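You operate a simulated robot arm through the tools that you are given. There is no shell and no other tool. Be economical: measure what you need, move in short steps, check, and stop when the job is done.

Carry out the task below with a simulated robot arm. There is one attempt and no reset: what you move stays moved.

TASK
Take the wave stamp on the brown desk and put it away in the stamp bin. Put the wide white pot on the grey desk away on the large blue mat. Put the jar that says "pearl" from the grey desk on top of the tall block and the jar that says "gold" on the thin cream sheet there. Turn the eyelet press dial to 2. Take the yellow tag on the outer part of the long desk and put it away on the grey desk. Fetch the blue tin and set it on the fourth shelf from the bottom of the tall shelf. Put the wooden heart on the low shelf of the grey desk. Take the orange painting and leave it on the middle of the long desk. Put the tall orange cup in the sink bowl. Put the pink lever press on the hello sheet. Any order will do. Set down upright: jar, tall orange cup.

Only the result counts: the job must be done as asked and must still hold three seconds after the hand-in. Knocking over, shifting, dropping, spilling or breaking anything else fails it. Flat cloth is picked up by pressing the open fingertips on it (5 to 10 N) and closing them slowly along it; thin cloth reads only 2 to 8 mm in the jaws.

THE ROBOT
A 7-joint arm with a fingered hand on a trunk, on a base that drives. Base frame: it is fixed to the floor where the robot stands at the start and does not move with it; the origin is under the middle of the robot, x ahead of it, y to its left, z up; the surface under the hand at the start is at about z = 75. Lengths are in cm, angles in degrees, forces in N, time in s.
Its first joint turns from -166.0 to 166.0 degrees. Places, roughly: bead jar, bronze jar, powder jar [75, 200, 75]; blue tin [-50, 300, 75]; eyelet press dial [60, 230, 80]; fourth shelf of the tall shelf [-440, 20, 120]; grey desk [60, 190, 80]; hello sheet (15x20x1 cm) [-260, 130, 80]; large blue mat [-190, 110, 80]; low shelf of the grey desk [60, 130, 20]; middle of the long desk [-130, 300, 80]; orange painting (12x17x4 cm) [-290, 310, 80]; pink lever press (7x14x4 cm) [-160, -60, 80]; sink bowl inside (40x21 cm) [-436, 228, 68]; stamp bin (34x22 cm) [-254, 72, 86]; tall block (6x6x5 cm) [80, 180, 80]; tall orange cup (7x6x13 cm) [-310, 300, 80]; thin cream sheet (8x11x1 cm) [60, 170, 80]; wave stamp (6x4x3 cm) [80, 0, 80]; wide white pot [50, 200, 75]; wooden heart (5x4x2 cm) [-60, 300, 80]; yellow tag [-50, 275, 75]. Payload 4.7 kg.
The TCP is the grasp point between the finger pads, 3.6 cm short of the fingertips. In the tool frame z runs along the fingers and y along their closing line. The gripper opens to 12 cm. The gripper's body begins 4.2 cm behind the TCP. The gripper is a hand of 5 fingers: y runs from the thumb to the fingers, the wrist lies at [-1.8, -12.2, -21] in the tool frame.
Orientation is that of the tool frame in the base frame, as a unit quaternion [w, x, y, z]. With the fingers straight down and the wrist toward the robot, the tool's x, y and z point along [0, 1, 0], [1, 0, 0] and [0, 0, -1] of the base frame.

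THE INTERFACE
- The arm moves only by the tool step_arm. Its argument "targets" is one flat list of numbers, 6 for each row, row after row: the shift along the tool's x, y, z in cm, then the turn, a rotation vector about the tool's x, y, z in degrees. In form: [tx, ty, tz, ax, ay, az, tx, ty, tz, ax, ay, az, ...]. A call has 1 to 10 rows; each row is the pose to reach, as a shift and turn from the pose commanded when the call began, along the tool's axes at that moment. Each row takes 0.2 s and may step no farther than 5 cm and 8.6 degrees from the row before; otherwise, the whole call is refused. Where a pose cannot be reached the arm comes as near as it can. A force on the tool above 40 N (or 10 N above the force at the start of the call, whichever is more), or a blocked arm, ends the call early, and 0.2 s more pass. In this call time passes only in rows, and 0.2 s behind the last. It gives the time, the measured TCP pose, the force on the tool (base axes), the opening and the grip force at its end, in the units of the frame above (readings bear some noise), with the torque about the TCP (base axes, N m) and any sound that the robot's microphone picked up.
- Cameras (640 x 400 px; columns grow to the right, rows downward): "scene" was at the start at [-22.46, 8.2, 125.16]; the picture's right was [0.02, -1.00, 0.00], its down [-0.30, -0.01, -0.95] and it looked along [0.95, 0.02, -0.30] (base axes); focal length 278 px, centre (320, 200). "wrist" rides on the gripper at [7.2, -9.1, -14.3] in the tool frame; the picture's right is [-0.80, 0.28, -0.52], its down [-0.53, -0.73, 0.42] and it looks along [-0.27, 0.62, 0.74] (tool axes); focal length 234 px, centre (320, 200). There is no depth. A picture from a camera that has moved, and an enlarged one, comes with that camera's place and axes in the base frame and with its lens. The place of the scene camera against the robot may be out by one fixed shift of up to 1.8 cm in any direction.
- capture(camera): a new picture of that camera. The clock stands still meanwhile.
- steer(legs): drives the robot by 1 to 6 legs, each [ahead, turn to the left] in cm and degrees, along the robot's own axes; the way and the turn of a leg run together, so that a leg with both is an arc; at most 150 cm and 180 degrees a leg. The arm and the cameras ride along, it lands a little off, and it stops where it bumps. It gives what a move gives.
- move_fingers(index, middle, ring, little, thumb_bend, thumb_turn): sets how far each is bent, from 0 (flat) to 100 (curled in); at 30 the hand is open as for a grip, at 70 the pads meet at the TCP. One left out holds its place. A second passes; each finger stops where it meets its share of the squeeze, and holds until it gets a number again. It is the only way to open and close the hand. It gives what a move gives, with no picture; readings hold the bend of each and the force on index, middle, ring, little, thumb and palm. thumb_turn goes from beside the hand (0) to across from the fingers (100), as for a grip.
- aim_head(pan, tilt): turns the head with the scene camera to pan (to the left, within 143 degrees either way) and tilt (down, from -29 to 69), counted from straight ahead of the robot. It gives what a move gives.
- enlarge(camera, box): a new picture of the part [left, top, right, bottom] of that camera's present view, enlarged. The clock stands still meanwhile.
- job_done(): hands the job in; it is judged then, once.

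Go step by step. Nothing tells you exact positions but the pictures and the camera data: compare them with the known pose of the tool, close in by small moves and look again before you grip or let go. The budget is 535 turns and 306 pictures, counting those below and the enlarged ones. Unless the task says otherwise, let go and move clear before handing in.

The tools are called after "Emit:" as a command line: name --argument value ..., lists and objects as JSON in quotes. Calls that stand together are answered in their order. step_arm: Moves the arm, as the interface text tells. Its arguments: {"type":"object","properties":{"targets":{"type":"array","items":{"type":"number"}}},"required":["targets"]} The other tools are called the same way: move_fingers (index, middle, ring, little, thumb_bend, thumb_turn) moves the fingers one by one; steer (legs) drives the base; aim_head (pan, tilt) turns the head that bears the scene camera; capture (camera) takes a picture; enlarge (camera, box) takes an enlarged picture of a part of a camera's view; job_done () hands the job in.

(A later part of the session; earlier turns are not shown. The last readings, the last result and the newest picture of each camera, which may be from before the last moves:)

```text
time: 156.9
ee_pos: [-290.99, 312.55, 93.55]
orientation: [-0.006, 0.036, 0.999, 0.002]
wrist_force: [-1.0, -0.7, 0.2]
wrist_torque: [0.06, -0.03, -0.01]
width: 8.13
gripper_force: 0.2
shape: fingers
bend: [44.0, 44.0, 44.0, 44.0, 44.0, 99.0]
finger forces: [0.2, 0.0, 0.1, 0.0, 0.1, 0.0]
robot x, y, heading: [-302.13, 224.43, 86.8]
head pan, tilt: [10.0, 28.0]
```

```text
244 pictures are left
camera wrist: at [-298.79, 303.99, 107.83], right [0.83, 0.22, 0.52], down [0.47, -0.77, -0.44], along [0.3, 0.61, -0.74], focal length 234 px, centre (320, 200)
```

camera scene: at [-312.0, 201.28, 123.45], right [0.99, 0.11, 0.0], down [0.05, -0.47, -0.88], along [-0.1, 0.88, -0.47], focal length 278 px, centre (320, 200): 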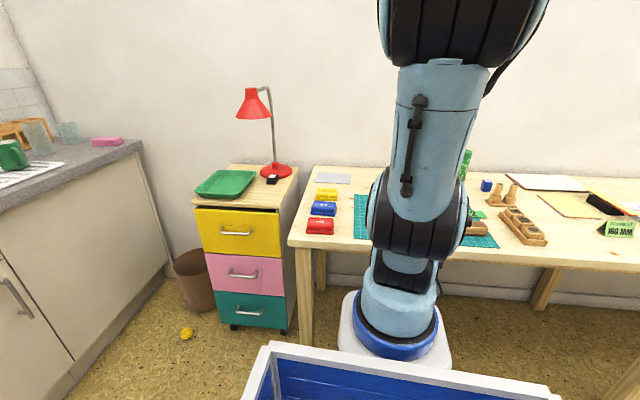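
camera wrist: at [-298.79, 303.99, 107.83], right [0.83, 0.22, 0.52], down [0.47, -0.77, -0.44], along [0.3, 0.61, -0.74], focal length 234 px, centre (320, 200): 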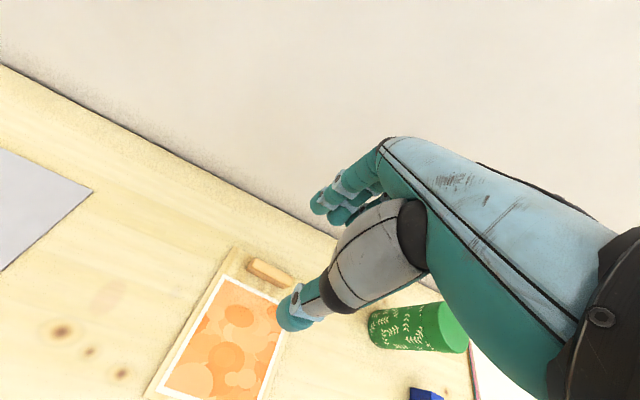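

The handle lies at y ≈ 313.5; I adjust by 1 cm and lower.

Emit:
step_arm --targets '[0, 0.9, 4, 0, 0, 0, 0, 0.9, 8, 0, 0, 0, 0, 0.9, 11, 0, 0, 0]'

Emit:
enlarge --camera "wrist" --box '[200, 140, 440, 340]'

```text
time: 157.7
ee_pos: [-291.27, 313.48, 82.61]
orientation: [-0.006, 0.035, 0.999, 0.004]
wrist_force: [0.0, -0.3, 0.3]
wrist_torque: [0.0, -0.01, 0.0]
width: 8.13
gripper_force: 0.0
shape: fingers
bend: [44.0, 44.0, 44.0, 44.0, 44.0, 99.0]
finger forces: [0.0, 0.0, 0.0, 0.0, 0.0, 0.0]
robot x, y, heading: [-301.98, 224.56, 86.5]
head pan, tilt: [10.0, 28.0]
```

```text
2.00 times, centred on (320, 240) of wrist
camera zoom: at [-298.98, 304.94, 96.9], right [0.83, 0.22, 0.52], down [0.47, -0.76, -0.44], along [0.3, 0.61, -0.74], focal length 468 px, centre (320, 120)
```

zoom: 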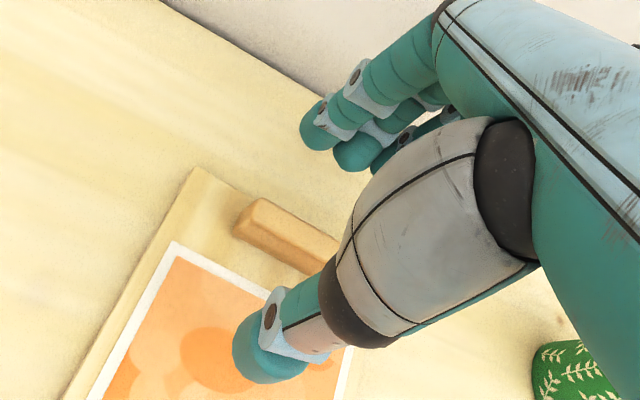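

The handle lies between thumb and fingers. Down 2 cm and close.

Emit:
step_arm --targets '[0, 0, 1, 0, 0, 0, 0, 0, 2, 0, 0, 0]'

Emit:
move_fingers --index 70 --middle 70 --ring 70 --little 60 --thumb_bend 68

Emit:
enlarge --camera "wrist" --box '[200, 140, 440, 340]'

```text
time: 158.3
ee_pos: [-291.36, 313.53, 80.48]
orientation: [-0.005, 0.036, 0.999, 0.003]
wrist_force: [0.3, -0.5, -0.1]
wrist_torque: [0.01, 0.02, -0.04]
width: 8.1
gripper_force: 0.1
shape: fingers
bend: [44.0, 44.0, 44.0, 44.0, 44.0, 99.0]
finger forces: [0.1, 0.0, 0.0, 0.1, 0.0, 0.0]
robot x, y, heading: [-302.18, 224.45, 86.5]
head pan, tilt: [10.0, 28.0]
```

```text
time: 159.3
ee_pos: [-291.42, 313.57, 80.41]
orientation: [-0.005, 0.036, 0.999, 0.004]
wrist_force: [0.9, 0.3, 0.8]
wrist_torque: [-0.01, 0.05, 0.02]
width: 1.45
gripper_force: 3.9
shape: fingers
bend: [68.0, 68.0, 69.0, 60.0, 66.0, 100.0]
finger forces: [1.7, 1.6, 0.8, 0.0, 4.1, 0.0]
robot x, y, heading: [-302.16, 225.31, 86.5]
head pan, tilt: [10.0, 28.0]
```

```text
2.00 times, centred on (320, 240) of wrist
camera zoom: at [-299.01, 304.97, 94.83], right [0.83, 0.22, 0.52], down [0.47, -0.77, -0.44], along [0.3, 0.6, -0.74], focal length 468 px, centre (320, 120)
```

zoom: 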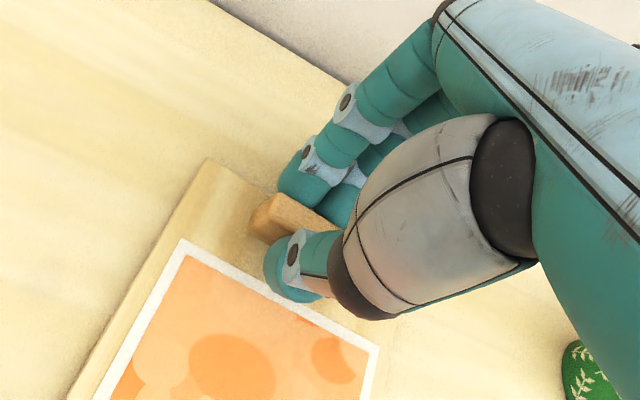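

Gripped across the handle. I squeeze more firmly and lift a little to test.

Emit:
move_fingers --index 80 --middle 80 --ring 80 --thumb_bend 76

Emit:
step_arm --targets '[0, 0, -1, 0, 0, 0, 0, 0, -3, 0, 0, 0, 0, 0, -6, 0, 0, 0]'

Emit:
capture --camera "wrist"

```text
time: 160.3
ee_pos: [-291.35, 313.59, 80.46]
orientation: [-0.006, 0.036, 0.999, 0.003]
wrist_force: [-1.3, 0.1, 0.6]
wrist_torque: [-0.07, 0.05, -0.02]
width: 1.39
gripper_force: 16.5
shape: fingers
bend: [72.0, 72.0, 80.0, 60.0, 67.0, 100.0]
finger forces: [9.5, 7.2, 0.1, 0.0, 16.6, 0.0]
robot x, y, heading: [-302.1, 224.63, 86.7]
head pan, tilt: [10.0, 28.0]
```

```text
time: 161.1
ee_pos: [-291.19, 313.37, 86.47]
orientation: [-0.007, 0.036, 0.999, 0.002]
wrist_force: [-0.5, -0.2, -1.3]
wrist_torque: [0.03, -0.02, 0.0]
width: 1.38
gripper_force: 17.4
shape: fingers
bend: [72.0, 73.0, 80.0, 60.0, 66.0, 100.0]
finger forces: [8.4, 9.0, 0.0, 0.0, 17.4, 0.0]
robot x, y, heading: [-302.14, 224.52, 86.5]
head pan, tilt: [10.0, 28.0]
```

```text
241 pictures are left
camera wrist: at [-298.91, 304.91, 100.85], right [0.83, 0.22, 0.52], down [0.47, -0.77, -0.43], along [0.3, 0.6, -0.74], focal length 234 px, centre (320, 200)
```

wrist: 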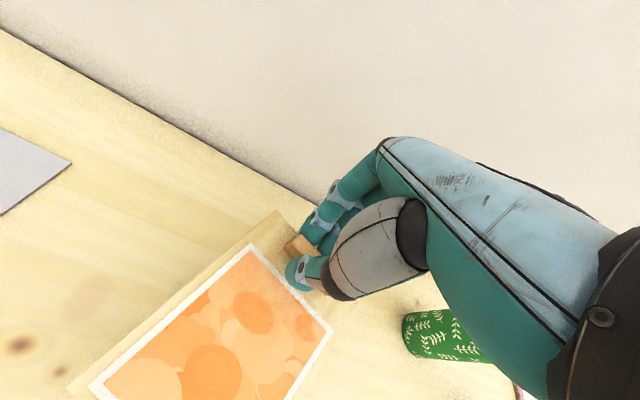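

The painting hangs level. I lift it higher, retract, then drive along the desk to its middle.

Emit:
step_arm --targets '[0, 0, -4, 0, 0, 0, 0, 0, -9, 0, 0, 0, 0, 0, -14, 0, 0, 0, 0, 0, -19, 0, 0, 0, 0, 0, -24, 0, 0, 0, 0, 0, -29, 0, 0, 0, 0, -4.8, -30, 0, 0, 0, 0, -9.6, -30, 0, 0, 0, 0, -14.4, -30, 0, 0, 0, 0, -19, -30, 0, 0, 0]'

Emit:
capture --camera "wrist"

```text
time: 163.3
ee_pos: [-292.36, 294.26, 116.35]
orientation: [-0.007, 0.035, 0.999, 0.002]
wrist_force: [0.1, 0.9, -1.7]
wrist_torque: [-0.04, -0.01, -0.01]
width: 1.37
gripper_force: 17.5
shape: fingers
bend: [72.0, 73.0, 80.0, 60.0, 66.0, 100.0]
finger forces: [8.1, 8.9, 0.0, 0.0, 17.1, 0.0]
robot x, y, heading: [-302.37, 224.91, 86.4]
head pan, tilt: [10.0, 28.0]
```

```text
240 pictures are left
camera wrist: at [-300.09, 285.73, 130.71], right [0.83, 0.22, 0.52], down [0.47, -0.77, -0.43], along [0.3, 0.6, -0.74], focal length 234 px, centre (320, 200)
```

wrist: 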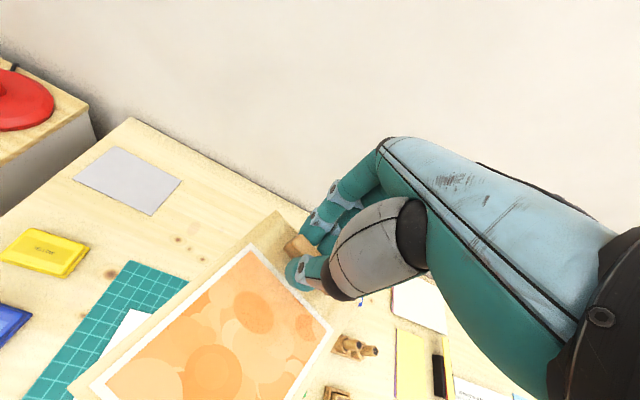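

Held well. Now drive along the corridor.

Emit:
steer --legs '[[-12, 0], [0, -87], [150, 0], [17, 0], [0, 88]]'

Emit:
aim_head --pan 0 --tilt 25

Emit:
capture --camera "scene"

Emit:
capture --camera "wrist"

```text
time: 179.9
ee_pos: [-131.15, 284.75, 116.45]
orientation: [-0.006, 0.014, 1.0, 0.003]
wrist_force: [-0.1, -0.5, -0.6]
wrist_torque: [0.05, 0.02, 0.01]
width: 1.24
gripper_force: 15.3
shape: fingers
bend: [72.0, 73.0, 80.0, 60.0, 67.0, 100.0]
finger forces: [7.5, 8.0, 0.1, 0.0, 15.5, 0.0]
robot x, y, heading: [-138.09, 214.66, 89.4]
head pan, tilt: [10.0, 28.0]
```

```text
time: 180.7
ee_pos: [-131.22, 284.77, 116.32]
orientation: [-0.006, 0.013, 1.0, 0.002]
wrist_force: [0.0, 0.9, -1.3]
wrist_torque: [0.07, -0.03, 0.03]
width: 1.24
gripper_force: 15.4
shape: fingers
bend: [72.0, 73.0, 80.0, 60.0, 67.0, 100.0]
finger forces: [7.5, 7.9, 0.1, 0.0, 15.5, 0.0]
robot x, y, heading: [-137.89, 215.2, 89.2]
head pan, tilt: [0.0, 25.0]
```

```text
239 pictures are left
camera scene: at [-145.09, 191.18, 123.93], right [1.0, -0.01, 0.0], down [-0.01, -0.42, -0.91], along [0.01, 0.91, -0.42], focal length 278 px, centre (320, 200)
```

scene: 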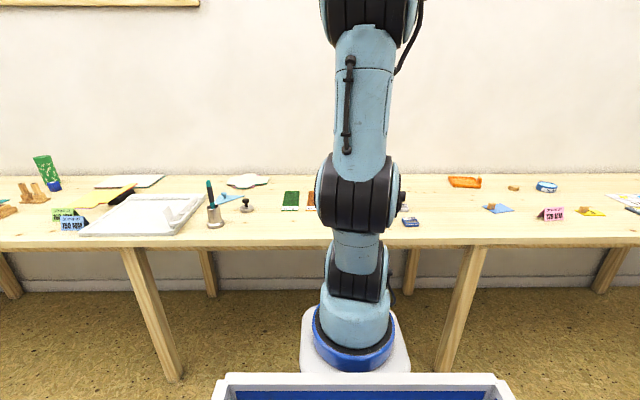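

```text
238 pictures are left
camera wrist: at [-138.58, 275.88, 130.8], right [0.82, 0.26, 0.52], down [0.51, -0.74, -0.44], along [0.27, 0.62, -0.74], focal length 234 px, centre (320, 200)
```

wrist: 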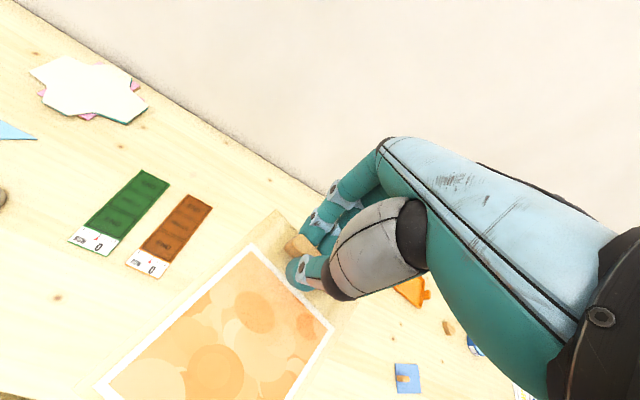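

The middle looks mostly free between the brown tag (x ≈ -143) and a small blue item (x ≈ -111), but the arm hides part. I swing the board left briefly to look.

Emit:
step_arm --targets '[5, 0, 0, 0, 0, 0, 10, 0, 0, 0, 0, 0, 15, 0, 0, 0, 0, 0, 20, 0, 0, 0, 0, 0, 25, 0, 0, 0, 0, 0]'

Emit:
capture --camera "scene"

```text
time: 181.9
ee_pos: [-156.06, 285.45, 116.75]
orientation: [-0.007, 0.012, 1.0, 0.003]
wrist_force: [-0.9, 0.2, -0.2]
wrist_torque: [0.08, 0.06, -0.02]
width: 1.25
gripper_force: 16.1
shape: fingers
bend: [72.0, 73.0, 80.0, 60.0, 67.0, 100.0]
finger forces: [7.5, 8.4, 0.0, 0.0, 16.0, 0.0]
robot x, y, heading: [-138.1, 214.69, 89.4]
head pan, tilt: [0.0, 25.0]
```

```text
237 pictures are left
camera scene: at [-145.08, 191.17, 123.93], right [1.0, -0.01, 0.0], down [-0.01, -0.42, -0.91], along [0.01, 0.91, -0.42], focal length 278 px, centre (320, 200)
```

scene: 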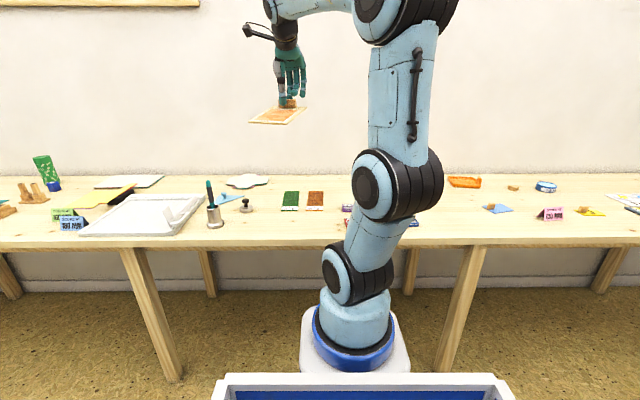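

Small items seem hidden behind the column. I check with the wrist camera from here.

Emit:
capture --camera "wrist"

Emit:
step_arm --targets '[-5, 0, 0, 0, 0, 0, -10, 0, 0, 0, 0, 0, -15, 0, 0, 0, 0, 0, -20, 0, 0, 0, 0, 0, -25, 0, 0, 0, 0, 0, -30, 0, 0, 0, 0, 0, -35, 0, 0, 0, 0, 0, -40, 0, 0, 0, 0, 0, -45, 0, 0, 0, 0, 0, -50, 0, 0, 0, 0, 0]'

Emit:
capture --camera "scene"

Emit:
capture --camera "wrist"

```text
236 pictures are left
camera wrist: at [-163.47, 276.52, 131.09], right [0.82, 0.26, 0.52], down [0.51, -0.74, -0.44], along [0.27, 0.62, -0.74], focal length 234 px, centre (320, 200)
```

wrist: 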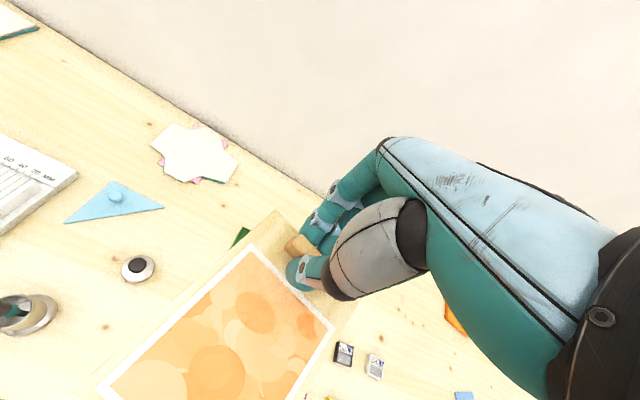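

```text
time: 184.1
ee_pos: [-106.11, 284.21, 116.43]
orientation: [-0.007, 0.013, 1.0, 0.004]
wrist_force: [-0.2, -0.1, 0.8]
wrist_torque: [0.04, -0.03, -0.01]
width: 1.24
gripper_force: 15.4
shape: fingers
bend: [72.0, 73.0, 80.0, 60.0, 67.0, 100.0]
finger forces: [7.4, 8.2, 0.0, 0.0, 15.8, 0.0]
robot x, y, heading: [-138.05, 214.94, 89.2]
head pan, tilt: [0.0, 25.0]
```

```text
235 pictures are left
camera scene: at [-145.09, 191.16, 123.92], right [1.0, -0.01, 0.0], down [-0.01, -0.42, -0.91], along [0.01, 0.91, -0.42], focal length 278 px, centre (320, 200)
```

scene: 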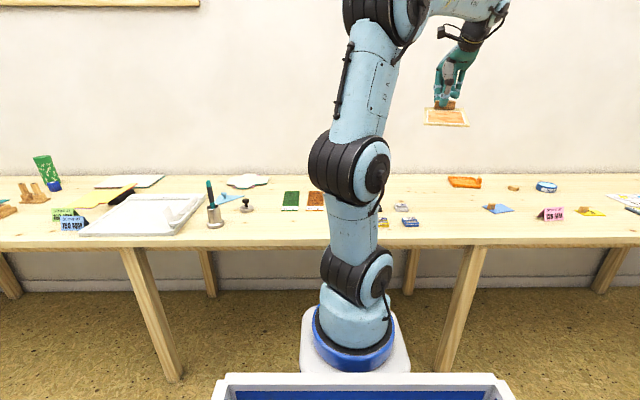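

```text
234 pictures are left
camera wrist: at [-113.53, 275.31, 130.67], right [0.82, 0.26, 0.52], down [0.51, -0.74, -0.44], along [0.27, 0.62, -0.74], focal length 234 px, centre (320, 200)
```

wrist: 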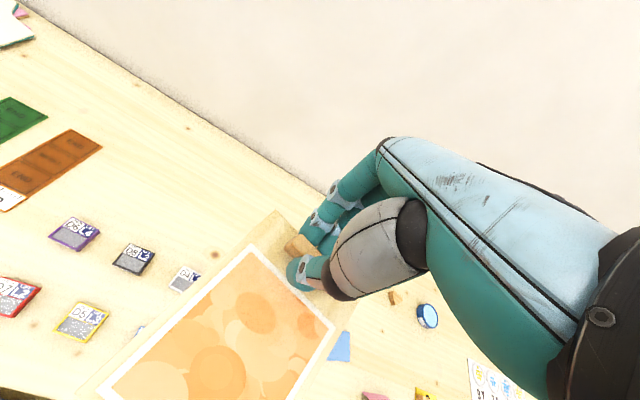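

The ink pads reach up to y ≈ 288, so the board can lie behind them at about x -134..-122, y 294..311. I drive 12 cm closer and move over that spot.

Emit:
steer --legs '[[12, 0]]'

Emit:
step_arm --targets '[4, 2, 0, 0, 0, 0, 8, 4.5, 0, 0, 0, 0, 12, 7, 0, 0, 0, 0, 16, 9, 0, 0, 0, 0, 20, 11, 0, 0, 0, 0, 22.3, 12.4, 0, 0, 0, 0, 22.3, 12.4, 5, 0, 0, 0, 22.3, 12.4, 10, 0, 0, 0, 22.3, 12.4, 15, 0, 0, 0, 22.3, 12.4, 20, 0, 0, 0]'

Emit:
capture --camera "wrist"

Emit:
capture --camera "scene"

```text
time: 185.3
ee_pos: [-105.82, 296.17, 116.16]
orientation: [-0.006, 0.014, 1.0, 0.002]
wrist_force: [0.1, -0.7, -0.3]
wrist_torque: [0.08, -0.01, 0.03]
width: 1.25
gripper_force: 15.1
shape: fingers
bend: [72.0, 73.0, 80.0, 60.0, 67.0, 100.0]
finger forces: [7.6, 8.4, 0.0, 0.1, 16.0, 0.0]
robot x, y, heading: [-137.66, 227.03, 89.2]
head pan, tilt: [0.0, 25.0]
```

```text
time: 187.5
ee_pos: [-127.91, 309.48, 96.76]
orientation: [-0.005, 0.014, 1.0, 0.004]
wrist_force: [0.1, -0.4, -0.4]
wrist_torque: [0.05, -0.02, -0.01]
width: 1.2
gripper_force: 15.5
shape: fingers
bend: [72.0, 73.0, 80.0, 60.0, 67.0, 100.0]
finger forces: [7.4, 8.1, 0.1, 0.0, 15.6, 0.0]
robot x, y, heading: [-137.89, 226.92, 89.1]
head pan, tilt: [0.0, 25.0]
```

```text
233 pictures are left
camera wrist: at [-135.31, 300.57, 111.12], right [0.82, 0.25, 0.52], down [0.51, -0.74, -0.44], along [0.27, 0.62, -0.74], focal length 234 px, centre (320, 200)
```

wrist: 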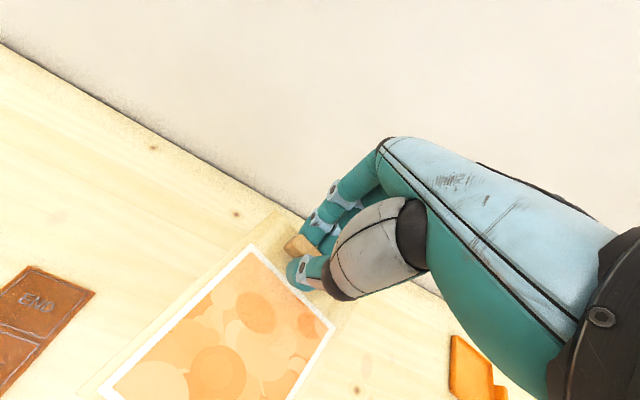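

```text
232 pictures are left
camera scene: at [-144.94, 203.17, 123.92], right [1.0, -0.02, 0.0], down [-0.01, -0.42, -0.91], along [0.01, 0.91, -0.42], focal length 278 px, centre (320, 200)
```

scene: 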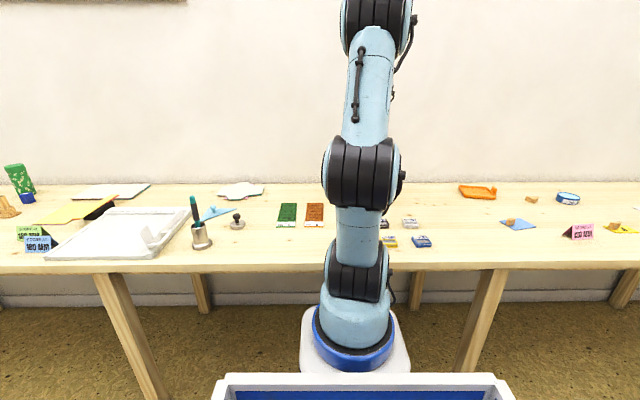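

All clear below. I lower to the desk.

Emit:
step_arm --targets '[0, 0, 5, 0, 0, 0, 0, 0, 10, 0, 0, 0, 0, 0, 14, 0, 0, 0, 0, 0, 15, 0, 0, 0]'

Emit:
step_arm --targets '[0, 0, 0.5, 0, 0, 0, 0, 0, 1, 0, 0, 0]'

Emit:
capture --camera "wrist"

```text
time: 188.5
ee_pos: [-128.31, 309.39, 81.57]
orientation: [-0.005, 0.015, 1.0, 0.003]
wrist_force: [0.0, -0.1, -0.7]
wrist_torque: [-0.06, 0.02, 0.0]
width: 1.2
gripper_force: 15.5
shape: fingers
bend: [72.0, 73.0, 80.0, 60.0, 67.0, 100.0]
finger forces: [7.6, 7.5, 0.1, 0.1, 15.4, 0.0]
robot x, y, heading: [-137.5, 226.95, 89.1]
head pan, tilt: [0.0, 25.0]
```

```text
time: 189.1
ee_pos: [-128.28, 309.34, 80.58]
orientation: [-0.007, 0.014, 1.0, 0.003]
wrist_force: [0.3, -0.9, 0.2]
wrist_torque: [-0.13, -0.02, 0.01]
width: 1.19
gripper_force: 15.7
shape: fingers
bend: [72.0, 73.0, 80.0, 60.0, 67.0, 100.0]
finger forces: [7.6, 8.4, 0.0, 0.1, 15.8, 0.1]
robot x, y, heading: [-137.69, 227.08, 89.3]
head pan, tilt: [0.0, 25.0]
```

```text
231 pictures are left
camera wrist: at [-135.68, 300.53, 95.0], right [0.82, 0.25, 0.52], down [0.51, -0.74, -0.44], along [0.27, 0.62, -0.74], focal length 234 px, centre (320, 200)
```

wrist: 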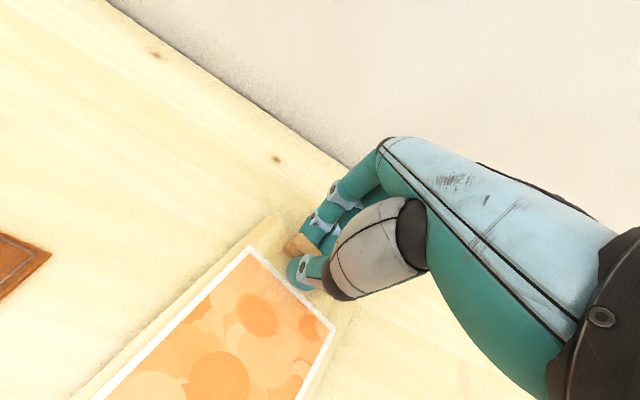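

Near edge touches first; a touch lower, then release.

Emit:
step_arm --targets '[0, 0, 0.4, 0, 0, 0]'

Emit:
move_fingers --index 46 --middle 46 --ring 46 --little 46 --thumb_bend 46

Emit:
step_arm --targets '[0, 0, -3, 0, 0, 0, 0, 0, -7, 0, 0, 0, 0, 0, -12, 0, 0, 0, 0, 0, -17, 0, 0, 0, 0, 0, -22, 0, 0, 0, 0, 0, -27, 0, 0, 0, 0, 0, -32, 0, 0, 0, 0, -4.5, -34, 0, 0, 0, 0, -9, -36, 0, 0, 0, 0, -13.5, -38, 0, 0, 0]'

Emit:
capture --camera "wrist"

```text
time: 189.5
ee_pos: [-128.29, 309.42, 80.18]
orientation: [-0.006, 0.014, 1.0, 0.002]
wrist_force: [-0.1, 0.3, 1.4]
wrist_torque: [-0.18, 0.02, 0.05]
width: 1.18
gripper_force: 16.2
shape: fingers
bend: [72.0, 73.0, 80.0, 60.0, 67.0, 100.0]
finger forces: [7.8, 8.6, 0.1, 0.1, 16.4, 0.1]
robot x, y, heading: [-137.89, 226.52, 89.1]
head pan, tilt: [0.0, 25.0]
```

```text
time: 190.5
ee_pos: [-128.31, 309.46, 80.2]
orientation: [-0.006, 0.013, 1.0, 0.002]
wrist_force: [-0.1, -0.2, -0.3]
wrist_torque: [0.01, 0.05, -0.03]
width: 7.43
gripper_force: 0.0
shape: fingers
bend: [46.0, 46.0, 46.0, 46.0, 46.0, 100.0]
finger forces: [0.1, 0.1, 0.0, 0.0, 0.0, 0.1]
robot x, y, heading: [-137.94, 226.88, 88.8]
head pan, tilt: [0.0, 25.0]
```

```text
time: 192.7
ee_pos: [-128.29, 295.95, 117.88]
orientation: [-0.007, 0.013, 1.0, 0.002]
wrist_force: [-0.3, 0.4, -0.6]
wrist_torque: [-0.05, 0.03, 0.02]
width: 7.47
gripper_force: 0.1
shape: fingers
bend: [46.0, 46.0, 46.0, 46.0, 46.0, 100.0]
finger forces: [0.0, 0.0, 0.1, 0.0, 0.0, 0.0]
robot x, y, heading: [-137.79, 226.73, 89.2]
head pan, tilt: [0.0, 25.0]
```

```text
230 pictures are left
camera wrist: at [-135.64, 287.12, 132.25], right [0.82, 0.26, 0.52], down [0.51, -0.75, -0.43], along [0.27, 0.62, -0.74], focal length 234 px, centre (320, 200)
```

wrist: 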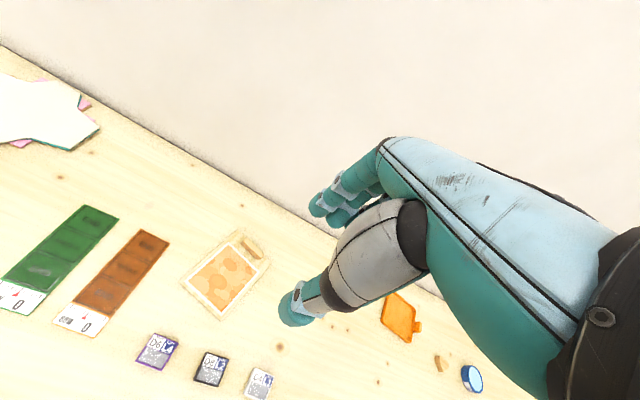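

The painting lies in the middle of the long desk. Next I drive to the outer part for heart, tin and tag.

Emit:
steer --legs '[[-12, 0], [0, -89], [82, 0], [0, 90], [10, 0]]'

Emit:
capture --camera "wrist"

Emit:
capture --camera "scene"

```text
time: 206.3
ee_pos: [-43.92, 291.56, 117.97]
orientation: [-0.007, 0.026, 1.0, 0.003]
wrist_force: [0.8, -0.1, -0.1]
wrist_torque: [0.02, 0.01, 0.0]
width: 7.49
gripper_force: 0.1
shape: fingers
bend: [46.0, 46.0, 46.0, 46.0, 46.0, 100.0]
finger forces: [0.0, 0.0, 0.0, 0.0, 0.0, 0.0]
robot x, y, heading: [-54.77, 222.47, 87.9]
head pan, tilt: [0.0, 25.0]
```

```text
229 pictures are left
camera wrist: at [-51.37, 282.83, 132.33], right [0.82, 0.24, 0.52], down [0.49, -0.76, -0.44], along [0.29, 0.61, -0.74], focal length 234 px, centre (320, 200)
```

wrist: 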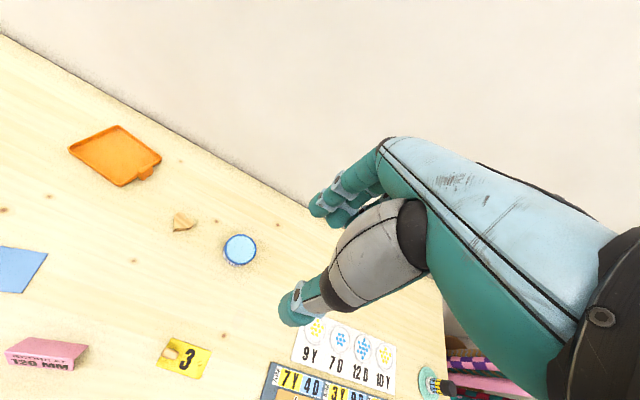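

```text
228 pictures are left
camera scene: at [-62.6, 199.23, 123.93], right [1.0, -0.04, 0.0], down [-0.02, -0.42, -0.91], along [0.04, 0.91, -0.42], focal length 278 px, centre (320, 200)
```

scene: 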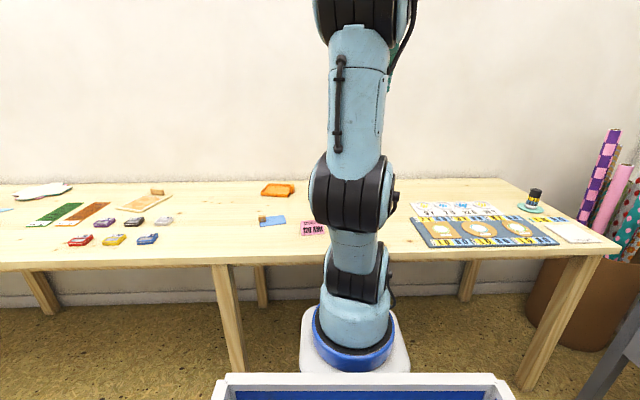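

Tin ≈ [-45.4, 303], heart ≈ [-58.7, 303], yellow tag with a small block handle ≈ [-45.5, 281]. I zoom on the tag and heart.

Emit:
enlarge --camera "wrist" --box '[130, 190, 290, 390]'

```text
2.00 times, centred on (210, 290) of wrist
camera zoom: at [-51.37, 282.83, 132.33], right [0.82, 0.24, 0.52], down [0.49, -0.76, -0.44], along [0.29, 0.61, -0.74], focal length 468 px, centre (540, 20)
```

zoom: 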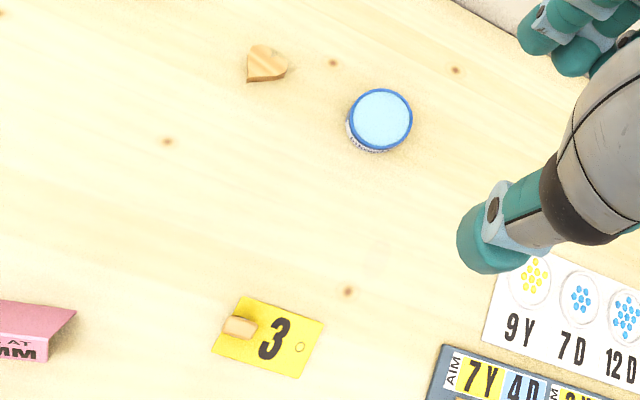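

The tag's block handle is near [-47.9, 281]. I move over it.

Emit:
step_arm --targets '[1.5, -4.5, 0, 0, 0, 0, 3, -9, 0, 0, 0, 0, 3.5, -10.7, 3, 0, 0, 0, 3.5, -10.7, 8, 0, 0, 0, 3.5, -10.7, 13, 0, 0, 0, 3.5, -10.7, 18, 0, 0, 0, 3.5, -10.7, 23, 0, 0, 0, 3.5, -10.7, 28, 0, 0, 0]'

Emit:
capture --camera "wrist"

```text
time: 208.1
ee_pos: [-48.28, 281.06, 90.06]
orientation: [-0.006, 0.026, 1.0, 0.004]
wrist_force: [-0.7, 0.7, 0.1]
wrist_torque: [-0.02, -0.02, 0.01]
width: 7.47
gripper_force: 0.1
shape: fingers
bend: [46.0, 46.0, 46.0, 46.0, 46.0, 100.0]
finger forces: [0.1, 0.0, 0.0, 0.1, 0.1, 0.0]
robot x, y, heading: [-55.32, 222.82, 87.1]
head pan, tilt: [0.0, 25.0]
```

```text
226 pictures are left
camera wrist: at [-55.84, 272.31, 104.38], right [0.82, 0.23, 0.52], down [0.49, -0.76, -0.44], along [0.29, 0.61, -0.74], focal length 234 px, centre (320, 200)
```

wrist: 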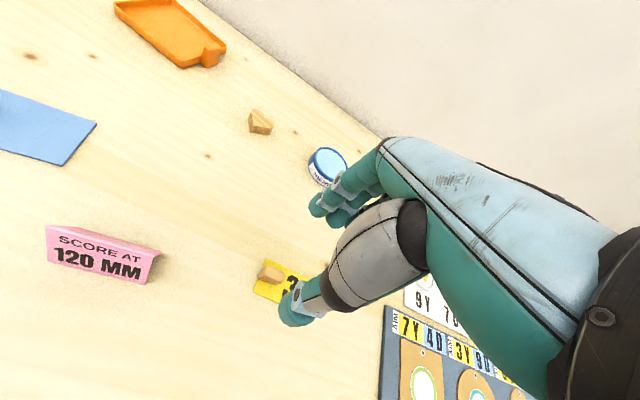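

Aligned. Lower and close on the block.

Emit:
step_arm --targets '[0.1, 0, 4, 0, 0, 0, 0.1, 0, 8, 0, 0, 0, 0.1, 0, 10.3, 0, 0, 0]'

Emit:
capture --camera "wrist"

```text
time: 208.9
ee_pos: [-48.41, 281.26, 79.69]
orientation: [-0.006, 0.025, 1.0, 0.003]
wrist_force: [-0.1, -0.3, -0.2]
wrist_torque: [-0.01, 0.02, 0.0]
width: 7.48
gripper_force: 0.1
shape: fingers
bend: [46.0, 46.0, 46.0, 46.0, 46.0, 100.0]
finger forces: [0.0, 0.0, 0.1, 0.0, 0.1, 0.1]
robot x, y, heading: [-54.88, 222.86, 87.7]
head pan, tilt: [0.0, 25.0]
```

```text
225 pictures are left
camera wrist: at [-55.96, 272.59, 94.03], right [0.82, 0.24, 0.52], down [0.49, -0.76, -0.44], along [0.29, 0.61, -0.74], focal length 234 px, centre (320, 200)
```

wrist: 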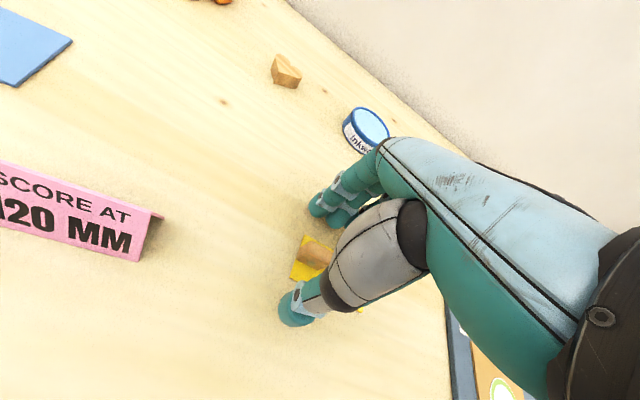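

Emit:
step_arm --targets '[0.2, 0.1, 0.6, 0, 0, 0]'

Emit:
move_fingers --index 72 --middle 72 --ring 60 --little 50 --thumb_bend 70

Emit:
capture --camera "wrist"

```text
time: 209.3
ee_pos: [-48.55, 281.45, 79.12]
orientation: [-0.006, 0.025, 1.0, 0.004]
wrist_force: [0.6, -0.3, 2.7]
wrist_torque: [0.09, -0.03, 0.01]
width: 7.47
gripper_force: 1.7
shape: fingers
bend: [46.0, 46.0, 46.0, 46.0, 46.0, 100.0]
finger forces: [0.1, 2.6, 0.0, 0.0, 0.0, 0.0]
robot x, y, heading: [-54.64, 222.46, 87.6]
head pan, tilt: [0.0, 25.0]
```

```text
time: 210.3
ee_pos: [-48.47, 281.43, 79.13]
orientation: [-0.007, 0.025, 1.0, 0.003]
wrist_force: [-0.6, 1.9, 4.6]
wrist_torque: [-0.08, -0.01, 0.03]
width: 1.68
gripper_force: 12.0
shape: fingers
bend: [71.0, 64.0, 60.0, 50.0, 63.0, 100.0]
finger forces: [2.6, 10.5, 0.1, 0.0, 11.1, 0.0]
robot x, y, heading: [-54.84, 222.52, 87.5]
head pan, tilt: [0.0, 25.0]
```

```text
224 pictures are left
camera wrist: at [-56.13, 272.71, 93.45], right [0.82, 0.24, 0.52], down [0.49, -0.76, -0.44], along [0.29, 0.61, -0.74], focal length 234 px, centre (320, 200)
```

wrist: 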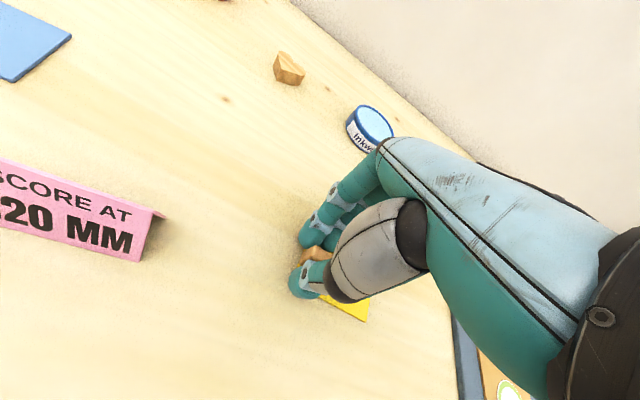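

Held by middle finger and thumb. I lift and check.

Emit:
step_arm --targets '[0, 0, -2, 0, 0, 0, 0, 0, -6, 0, 0, 0, 0, 0, -11, 0, 0, 0, 0, 0, -16, 0, 0, 0, 0, 0, -21, 0, 0, 0, 0, 0, -26, 0, 0, 0, 0, 0, -31, 0, 0, 0, 0, 0, -36, 0, 0, 0]'

Emit:
capture --camera "wrist"

Emit:
aim_head --pan -80 --tilt 25

Emit:
capture --camera "scene"

```text
time: 212.1
ee_pos: [-48.07, 281.24, 114.82]
orientation: [-0.007, 0.025, 1.0, 0.002]
wrist_force: [0.3, 1.0, -0.5]
wrist_torque: [-0.05, 0.01, 0.0]
width: 1.7
gripper_force: 10.8
shape: fingers
bend: [72.0, 64.0, 60.0, 50.0, 62.0, 100.0]
finger forces: [2.1, 8.3, 0.1, 0.0, 11.0, 0.1]
robot x, y, heading: [-54.61, 222.66, 87.8]
head pan, tilt: [0.0, 25.0]
```

```text
223 pictures are left
camera wrist: at [-55.61, 272.57, 129.29], right [0.82, 0.24, 0.52], down [0.49, -0.76, -0.43], along [0.29, 0.61, -0.74], focal length 234 px, centre (320, 200)
```

wrist: 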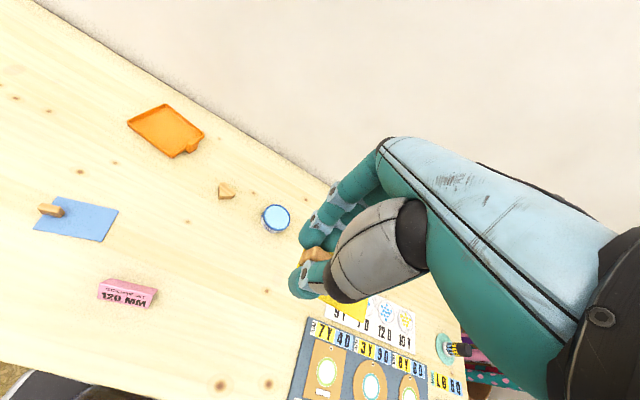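

```text
time: 213.7
ee_pos: [-48.02, 281.13, 114.8]
orientation: [-0.006, 0.026, 1.0, 0.003]
wrist_force: [0.4, -0.1, -0.3]
wrist_torque: [-0.02, 0.0, 0.02]
width: 1.7
gripper_force: 10.4
shape: fingers
bend: [72.0, 64.0, 60.0, 50.0, 62.0, 100.0]
finger forces: [2.1, 8.3, 0.1, 0.0, 11.1, 0.1]
robot x, y, heading: [-54.59, 222.77, 87.6]
head pan, tilt: [-80.0, 25.0]
```

```text
222 pictures are left
camera scene: at [-53.84, 191.27, 123.93], right [0.14, -0.99, 0.0], down [-0.42, -0.06, -0.91], along [0.9, 0.12, -0.42], focal length 278 px, centre (320, 200)
```

scene: 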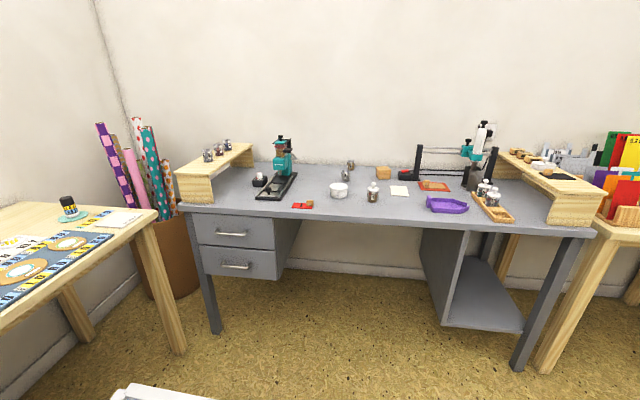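

The tag is held. Before me, the grey desk; I zoom to read it.

Emit:
enlarge --camera "scene" --box '[170, 110, 400, 250]'

Emit:
enlarge --camera "scene" --box '[320, 110, 600, 360]'

```text
2.78 times, centred on (285, 180) of scene
camera zoom: at [-53.84, 191.27, 123.93], right [0.14, -0.99, 0.0], down [-0.42, -0.06, -0.91], along [0.9, 0.12, -0.42], focal length 774 px, centre (417, 256)
```

zoom: 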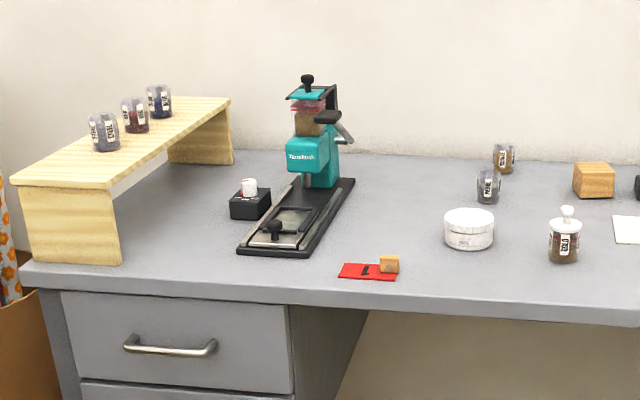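

```text
1.60 times, centred on (460, 235) of scene
camera zoom: at [-53.84, 191.27, 123.93], right [0.14, -0.99, 0.0], down [-0.42, -0.06, -0.91], along [0.9, 0.12, -0.42], focal length 445 px, centre (96, 144)
```

zoom: 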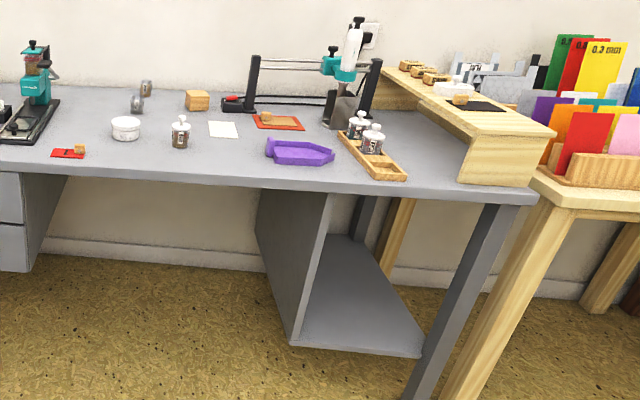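

I'll set the tag in the free patch near [69, 213] on the grey desk, between the press base and the white pot. I drive there.

Emit:
steer --legs '[[-17, 0], [0, -87.6], [47, 0]]'

Emit:
aim_head --pan 0 --tilt 28

Emit:
capture --camera "scene"

Emit:
capture --camera "wrist"

```text
time: 221.3
ee_pos: [50.94, 201.0, 114.86]
orientation: [-0.003, 0.711, 0.703, 0.007]
wrist_force: [-0.5, -0.2, -0.1]
wrist_torque: [-0.03, 0.01, -0.01]
width: 1.68
gripper_force: 9.6
shape: fingers
bend: [72.0, 64.0, 60.0, 50.0, 62.0, 100.0]
finger forces: [2.0, 8.0, 0.0, 0.0, 10.1, 0.0]
robot x, y, heading: [-7.81, 205.42, -0.1]
head pan, tilt: [-80.0, 25.0]
```

```text
time: 222.8
ee_pos: [50.83, 200.91, 114.85]
orientation: [-0.002, 0.711, 0.703, 0.007]
wrist_force: [0.3, -0.7, 0.4]
wrist_torque: [-0.01, -0.01, -0.01]
width: 1.7
gripper_force: 9.8
shape: fingers
bend: [72.0, 64.0, 60.0, 50.0, 62.0, 100.0]
finger forces: [2.0, 8.0, 0.0, 0.0, 10.2, 0.0]
robot x, y, heading: [-7.84, 205.53, -0.0]
head pan, tilt: [0.0, 28.0]
```

```text
219 pictures are left
camera scene: at [-30.64, 213.33, 123.45], right [0.0, -1.0, 0.0], down [-0.47, 0.0, -0.88], along [0.88, 0.0, -0.47], focal length 278 px, centre (320, 200)
```

scene: 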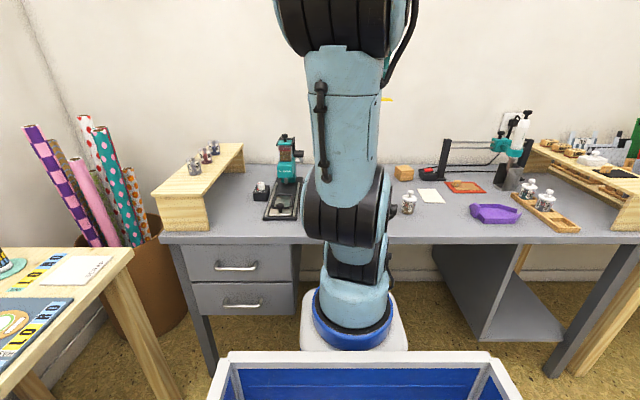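

```text
218 pictures are left
camera wrist: at [41.68, 208.23, 129.26], right [0.27, -0.81, 0.52], down [-0.74, -0.52, -0.44], along [0.62, -0.26, -0.74], focal length 234 px, centre (320, 200)
```

wrist: 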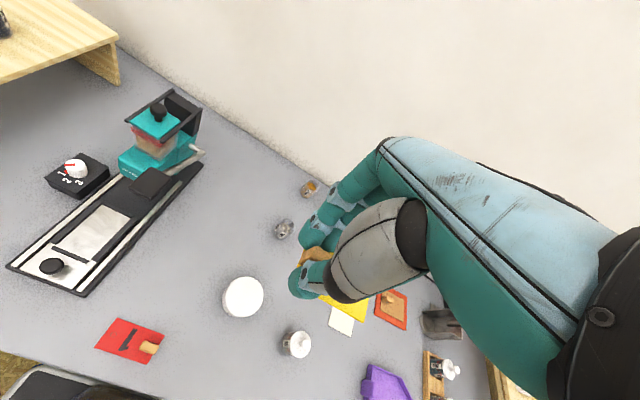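

Excellent view: dial box, pot, jars and free patch are all visible. I move above [69, 213.7] and lower.

Emit:
step_arm --targets '[3, 4, 0, 0, 0, 0, 6, 8, 0, 0, 0, 0, 9, 12, 0, 0, 0, 0, 11, 15, 2, 0, 0, 0, 12.7, 18, 5, 0, 0, 0, 12.7, 18, 10, 0, 0, 0, 12.7, 18, 15, 0, 0, 0, 12.7, 18, 20, 0, 0, 0, 12.7, 18, 25, 0, 0, 0, 12.7, 18, 28, 0, 0, 0]'

Emit:
capture --camera "wrist"

```text
time: 225.0
ee_pos: [68.93, 213.76, 87.16]
orientation: [-0.003, 0.71, 0.704, 0.007]
wrist_force: [0.4, -0.7, 0.2]
wrist_torque: [-0.02, -0.01, 0.0]
width: 1.66
gripper_force: 9.7
shape: fingers
bend: [72.0, 64.0, 60.0, 50.0, 62.0, 100.0]
finger forces: [1.8, 7.6, 0.0, 0.0, 9.6, 0.0]
robot x, y, heading: [-8.22, 205.38, 0.1]
head pan, tilt: [0.0, 28.0]
```

```text
217 pictures are left
camera wrist: at [59.76, 221.06, 101.5], right [0.27, -0.81, 0.52], down [-0.73, -0.52, -0.44], along [0.62, -0.26, -0.74], focal length 234 px, centre (320, 200)
```

wrist: 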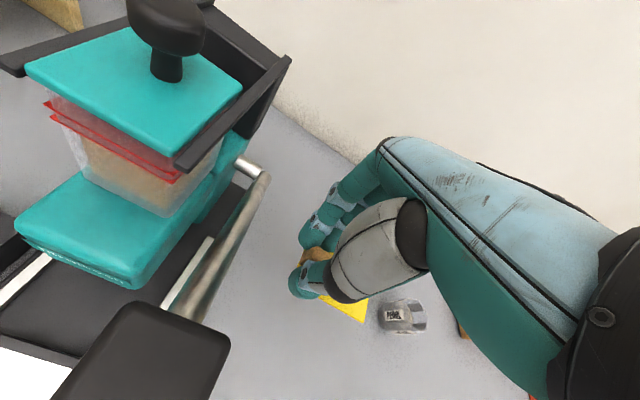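

The jar nearby reads "PEARL". I shift 1.2 cm away from the press lever and lower to contact.

Emit:
step_arm --targets '[-1.2, 0, 2, 0, 0, 0, -1.2, 0, 5, 0, 0, 0, -1.2, 0, 7, 0, 0, 0]'

Emit:
step_arm --targets '[0, 0, 0.5, 0, 0, 0, 0, 0, 1, 0, 0, 0]'

Emit:
capture --camera "wrist"

```text
time: 225.8
ee_pos: [69.32, 212.68, 80.22]
orientation: [-0.002, 0.711, 0.703, 0.007]
wrist_force: [0.3, -0.3, 0.0]
wrist_torque: [0.02, 0.0, 0.04]
width: 1.64
gripper_force: 9.4
shape: fingers
bend: [72.0, 64.0, 60.0, 50.0, 62.0, 100.0]
finger forces: [2.0, 7.5, 0.1, 0.0, 9.6, 0.0]
robot x, y, heading: [-8.29, 205.67, -0.2]
head pan, tilt: [0.0, 28.0]
```

```text
time: 226.4
ee_pos: [69.3, 212.74, 79.18]
orientation: [-0.003, 0.711, 0.703, 0.007]
wrist_force: [-0.5, 0.5, 1.4]
wrist_torque: [-0.02, 0.04, 0.07]
width: 1.65
gripper_force: 9.7
shape: fingers
bend: [72.0, 64.0, 60.0, 50.0, 62.0, 100.0]
finger forces: [2.0, 8.0, 0.0, 0.0, 9.6, 0.0]
robot x, y, heading: [-8.25, 205.55, 0.1]
head pan, tilt: [0.0, 28.0]
```

```text
216 pictures are left
camera wrist: at [60.03, 220.05, 93.5], right [0.27, -0.81, 0.52], down [-0.74, -0.52, -0.44], along [0.62, -0.26, -0.74], focal length 234 px, centre (320, 200)
```

wrist: 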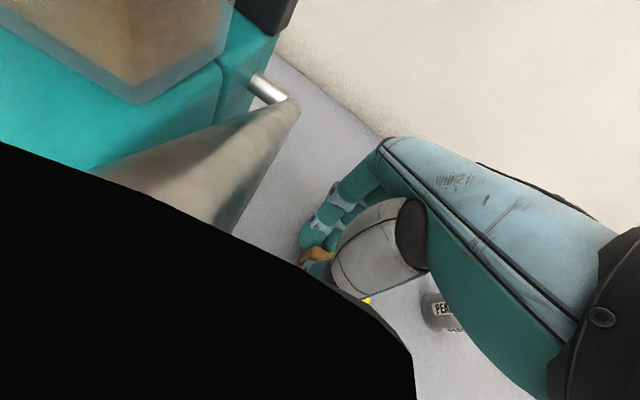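

The press lever's black handle is right beside the wrist camera, so I go no further; the tag is on the desk. I release and rise straight up.

Emit:
move_fingers --index 58 --middle 54 --ring 54 --thumb_bend 52

Emit:
step_arm --targets '[0, 0, -2, 0, 0, 0, 0, 0, -5, 0, 0, 0, 0, 0, -10, 0, 0, 0, 0, 0, -15, 0, 0, 0, 0, 0, -20, 0, 0, 0, 0, 0, -25, 0, 0, 0, 0, 0, -30, 0, 0, 0, 0, 0, -35, 0, 0, 0]'

Emit:
capture --camera "wrist"

```text
time: 227.4
ee_pos: [69.31, 212.78, 79.13]
orientation: [-0.003, 0.711, 0.703, 0.006]
wrist_force: [1.3, -0.7, 2.7]
wrist_torque: [-0.01, 0.03, -0.04]
width: 4.67
gripper_force: 1.5
shape: fingers
bend: [57.0, 54.0, 54.0, 50.0, 54.0, 100.0]
finger forces: [0.1, 0.3, 0.1, 0.0, 2.5, 0.0]
robot x, y, heading: [-7.79, 205.13, 0.2]
head pan, tilt: [0.0, 28.0]
```

```text
time: 229.2
ee_pos: [69.17, 212.09, 114.19]
orientation: [-0.003, 0.711, 0.703, 0.005]
wrist_force: [0.7, -0.1, 0.6]
wrist_torque: [0.0, 0.01, -0.05]
width: 4.91
gripper_force: 0.0
shape: fingers
bend: [57.0, 54.0, 54.0, 50.0, 52.0, 100.0]
finger forces: [0.0, 0.0, 0.0, 0.0, 0.0, 0.0]
robot x, y, heading: [-7.74, 205.55, 0.1]
head pan, tilt: [0.0, 28.0]
```

```text
215 pictures are left
camera wrist: at [59.98, 219.39, 128.59], right [0.27, -0.81, 0.52], down [-0.74, -0.52, -0.43], along [0.62, -0.26, -0.74], focal length 234 px, centre (320, 200)
```

wrist: 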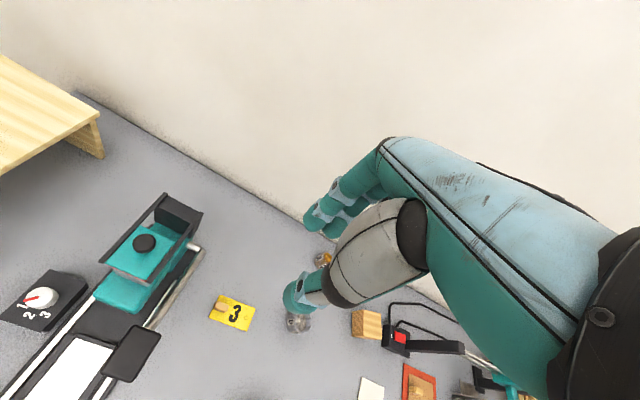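

The tag lies flat on the grey desk. I zoom on the dial.

Emit:
enlarge --camera "wrist" --box '[0, 250, 120, 350]'

Emit:
enlarge --camera "wrist" --box '[200, 220, 440, 400]'

```text
4.00 times, centred on (60, 300) of wrist
camera zoom: at [59.98, 219.39, 128.59], right [0.27, -0.81, 0.52], down [-0.74, -0.52, -0.43], along [0.62, -0.26, -0.74], focal length 937 px, centre (1360, -200)
```

zoom: 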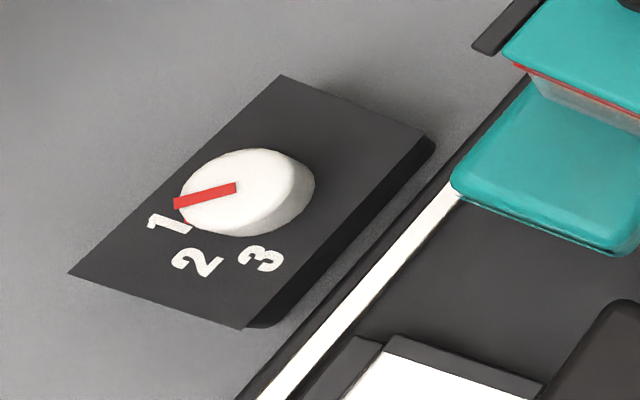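

```text
2.22 times, centred on (320, 310) of wrist
camera zoom: at [59.98, 219.39, 128.59], right [0.27, -0.81, 0.52], down [-0.74, -0.52, -0.43], along [0.62, -0.26, -0.74], focal length 520 px, centre (320, -44)
```

zoom: 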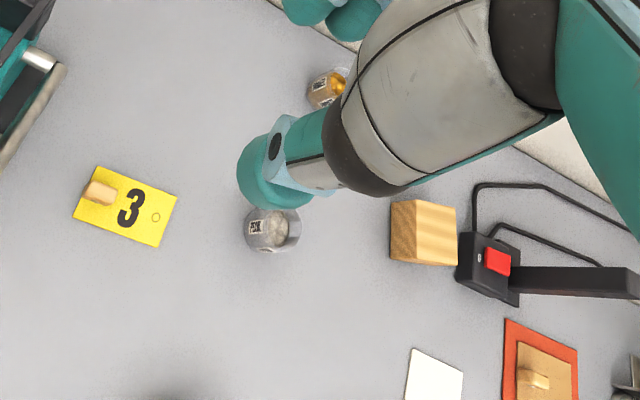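

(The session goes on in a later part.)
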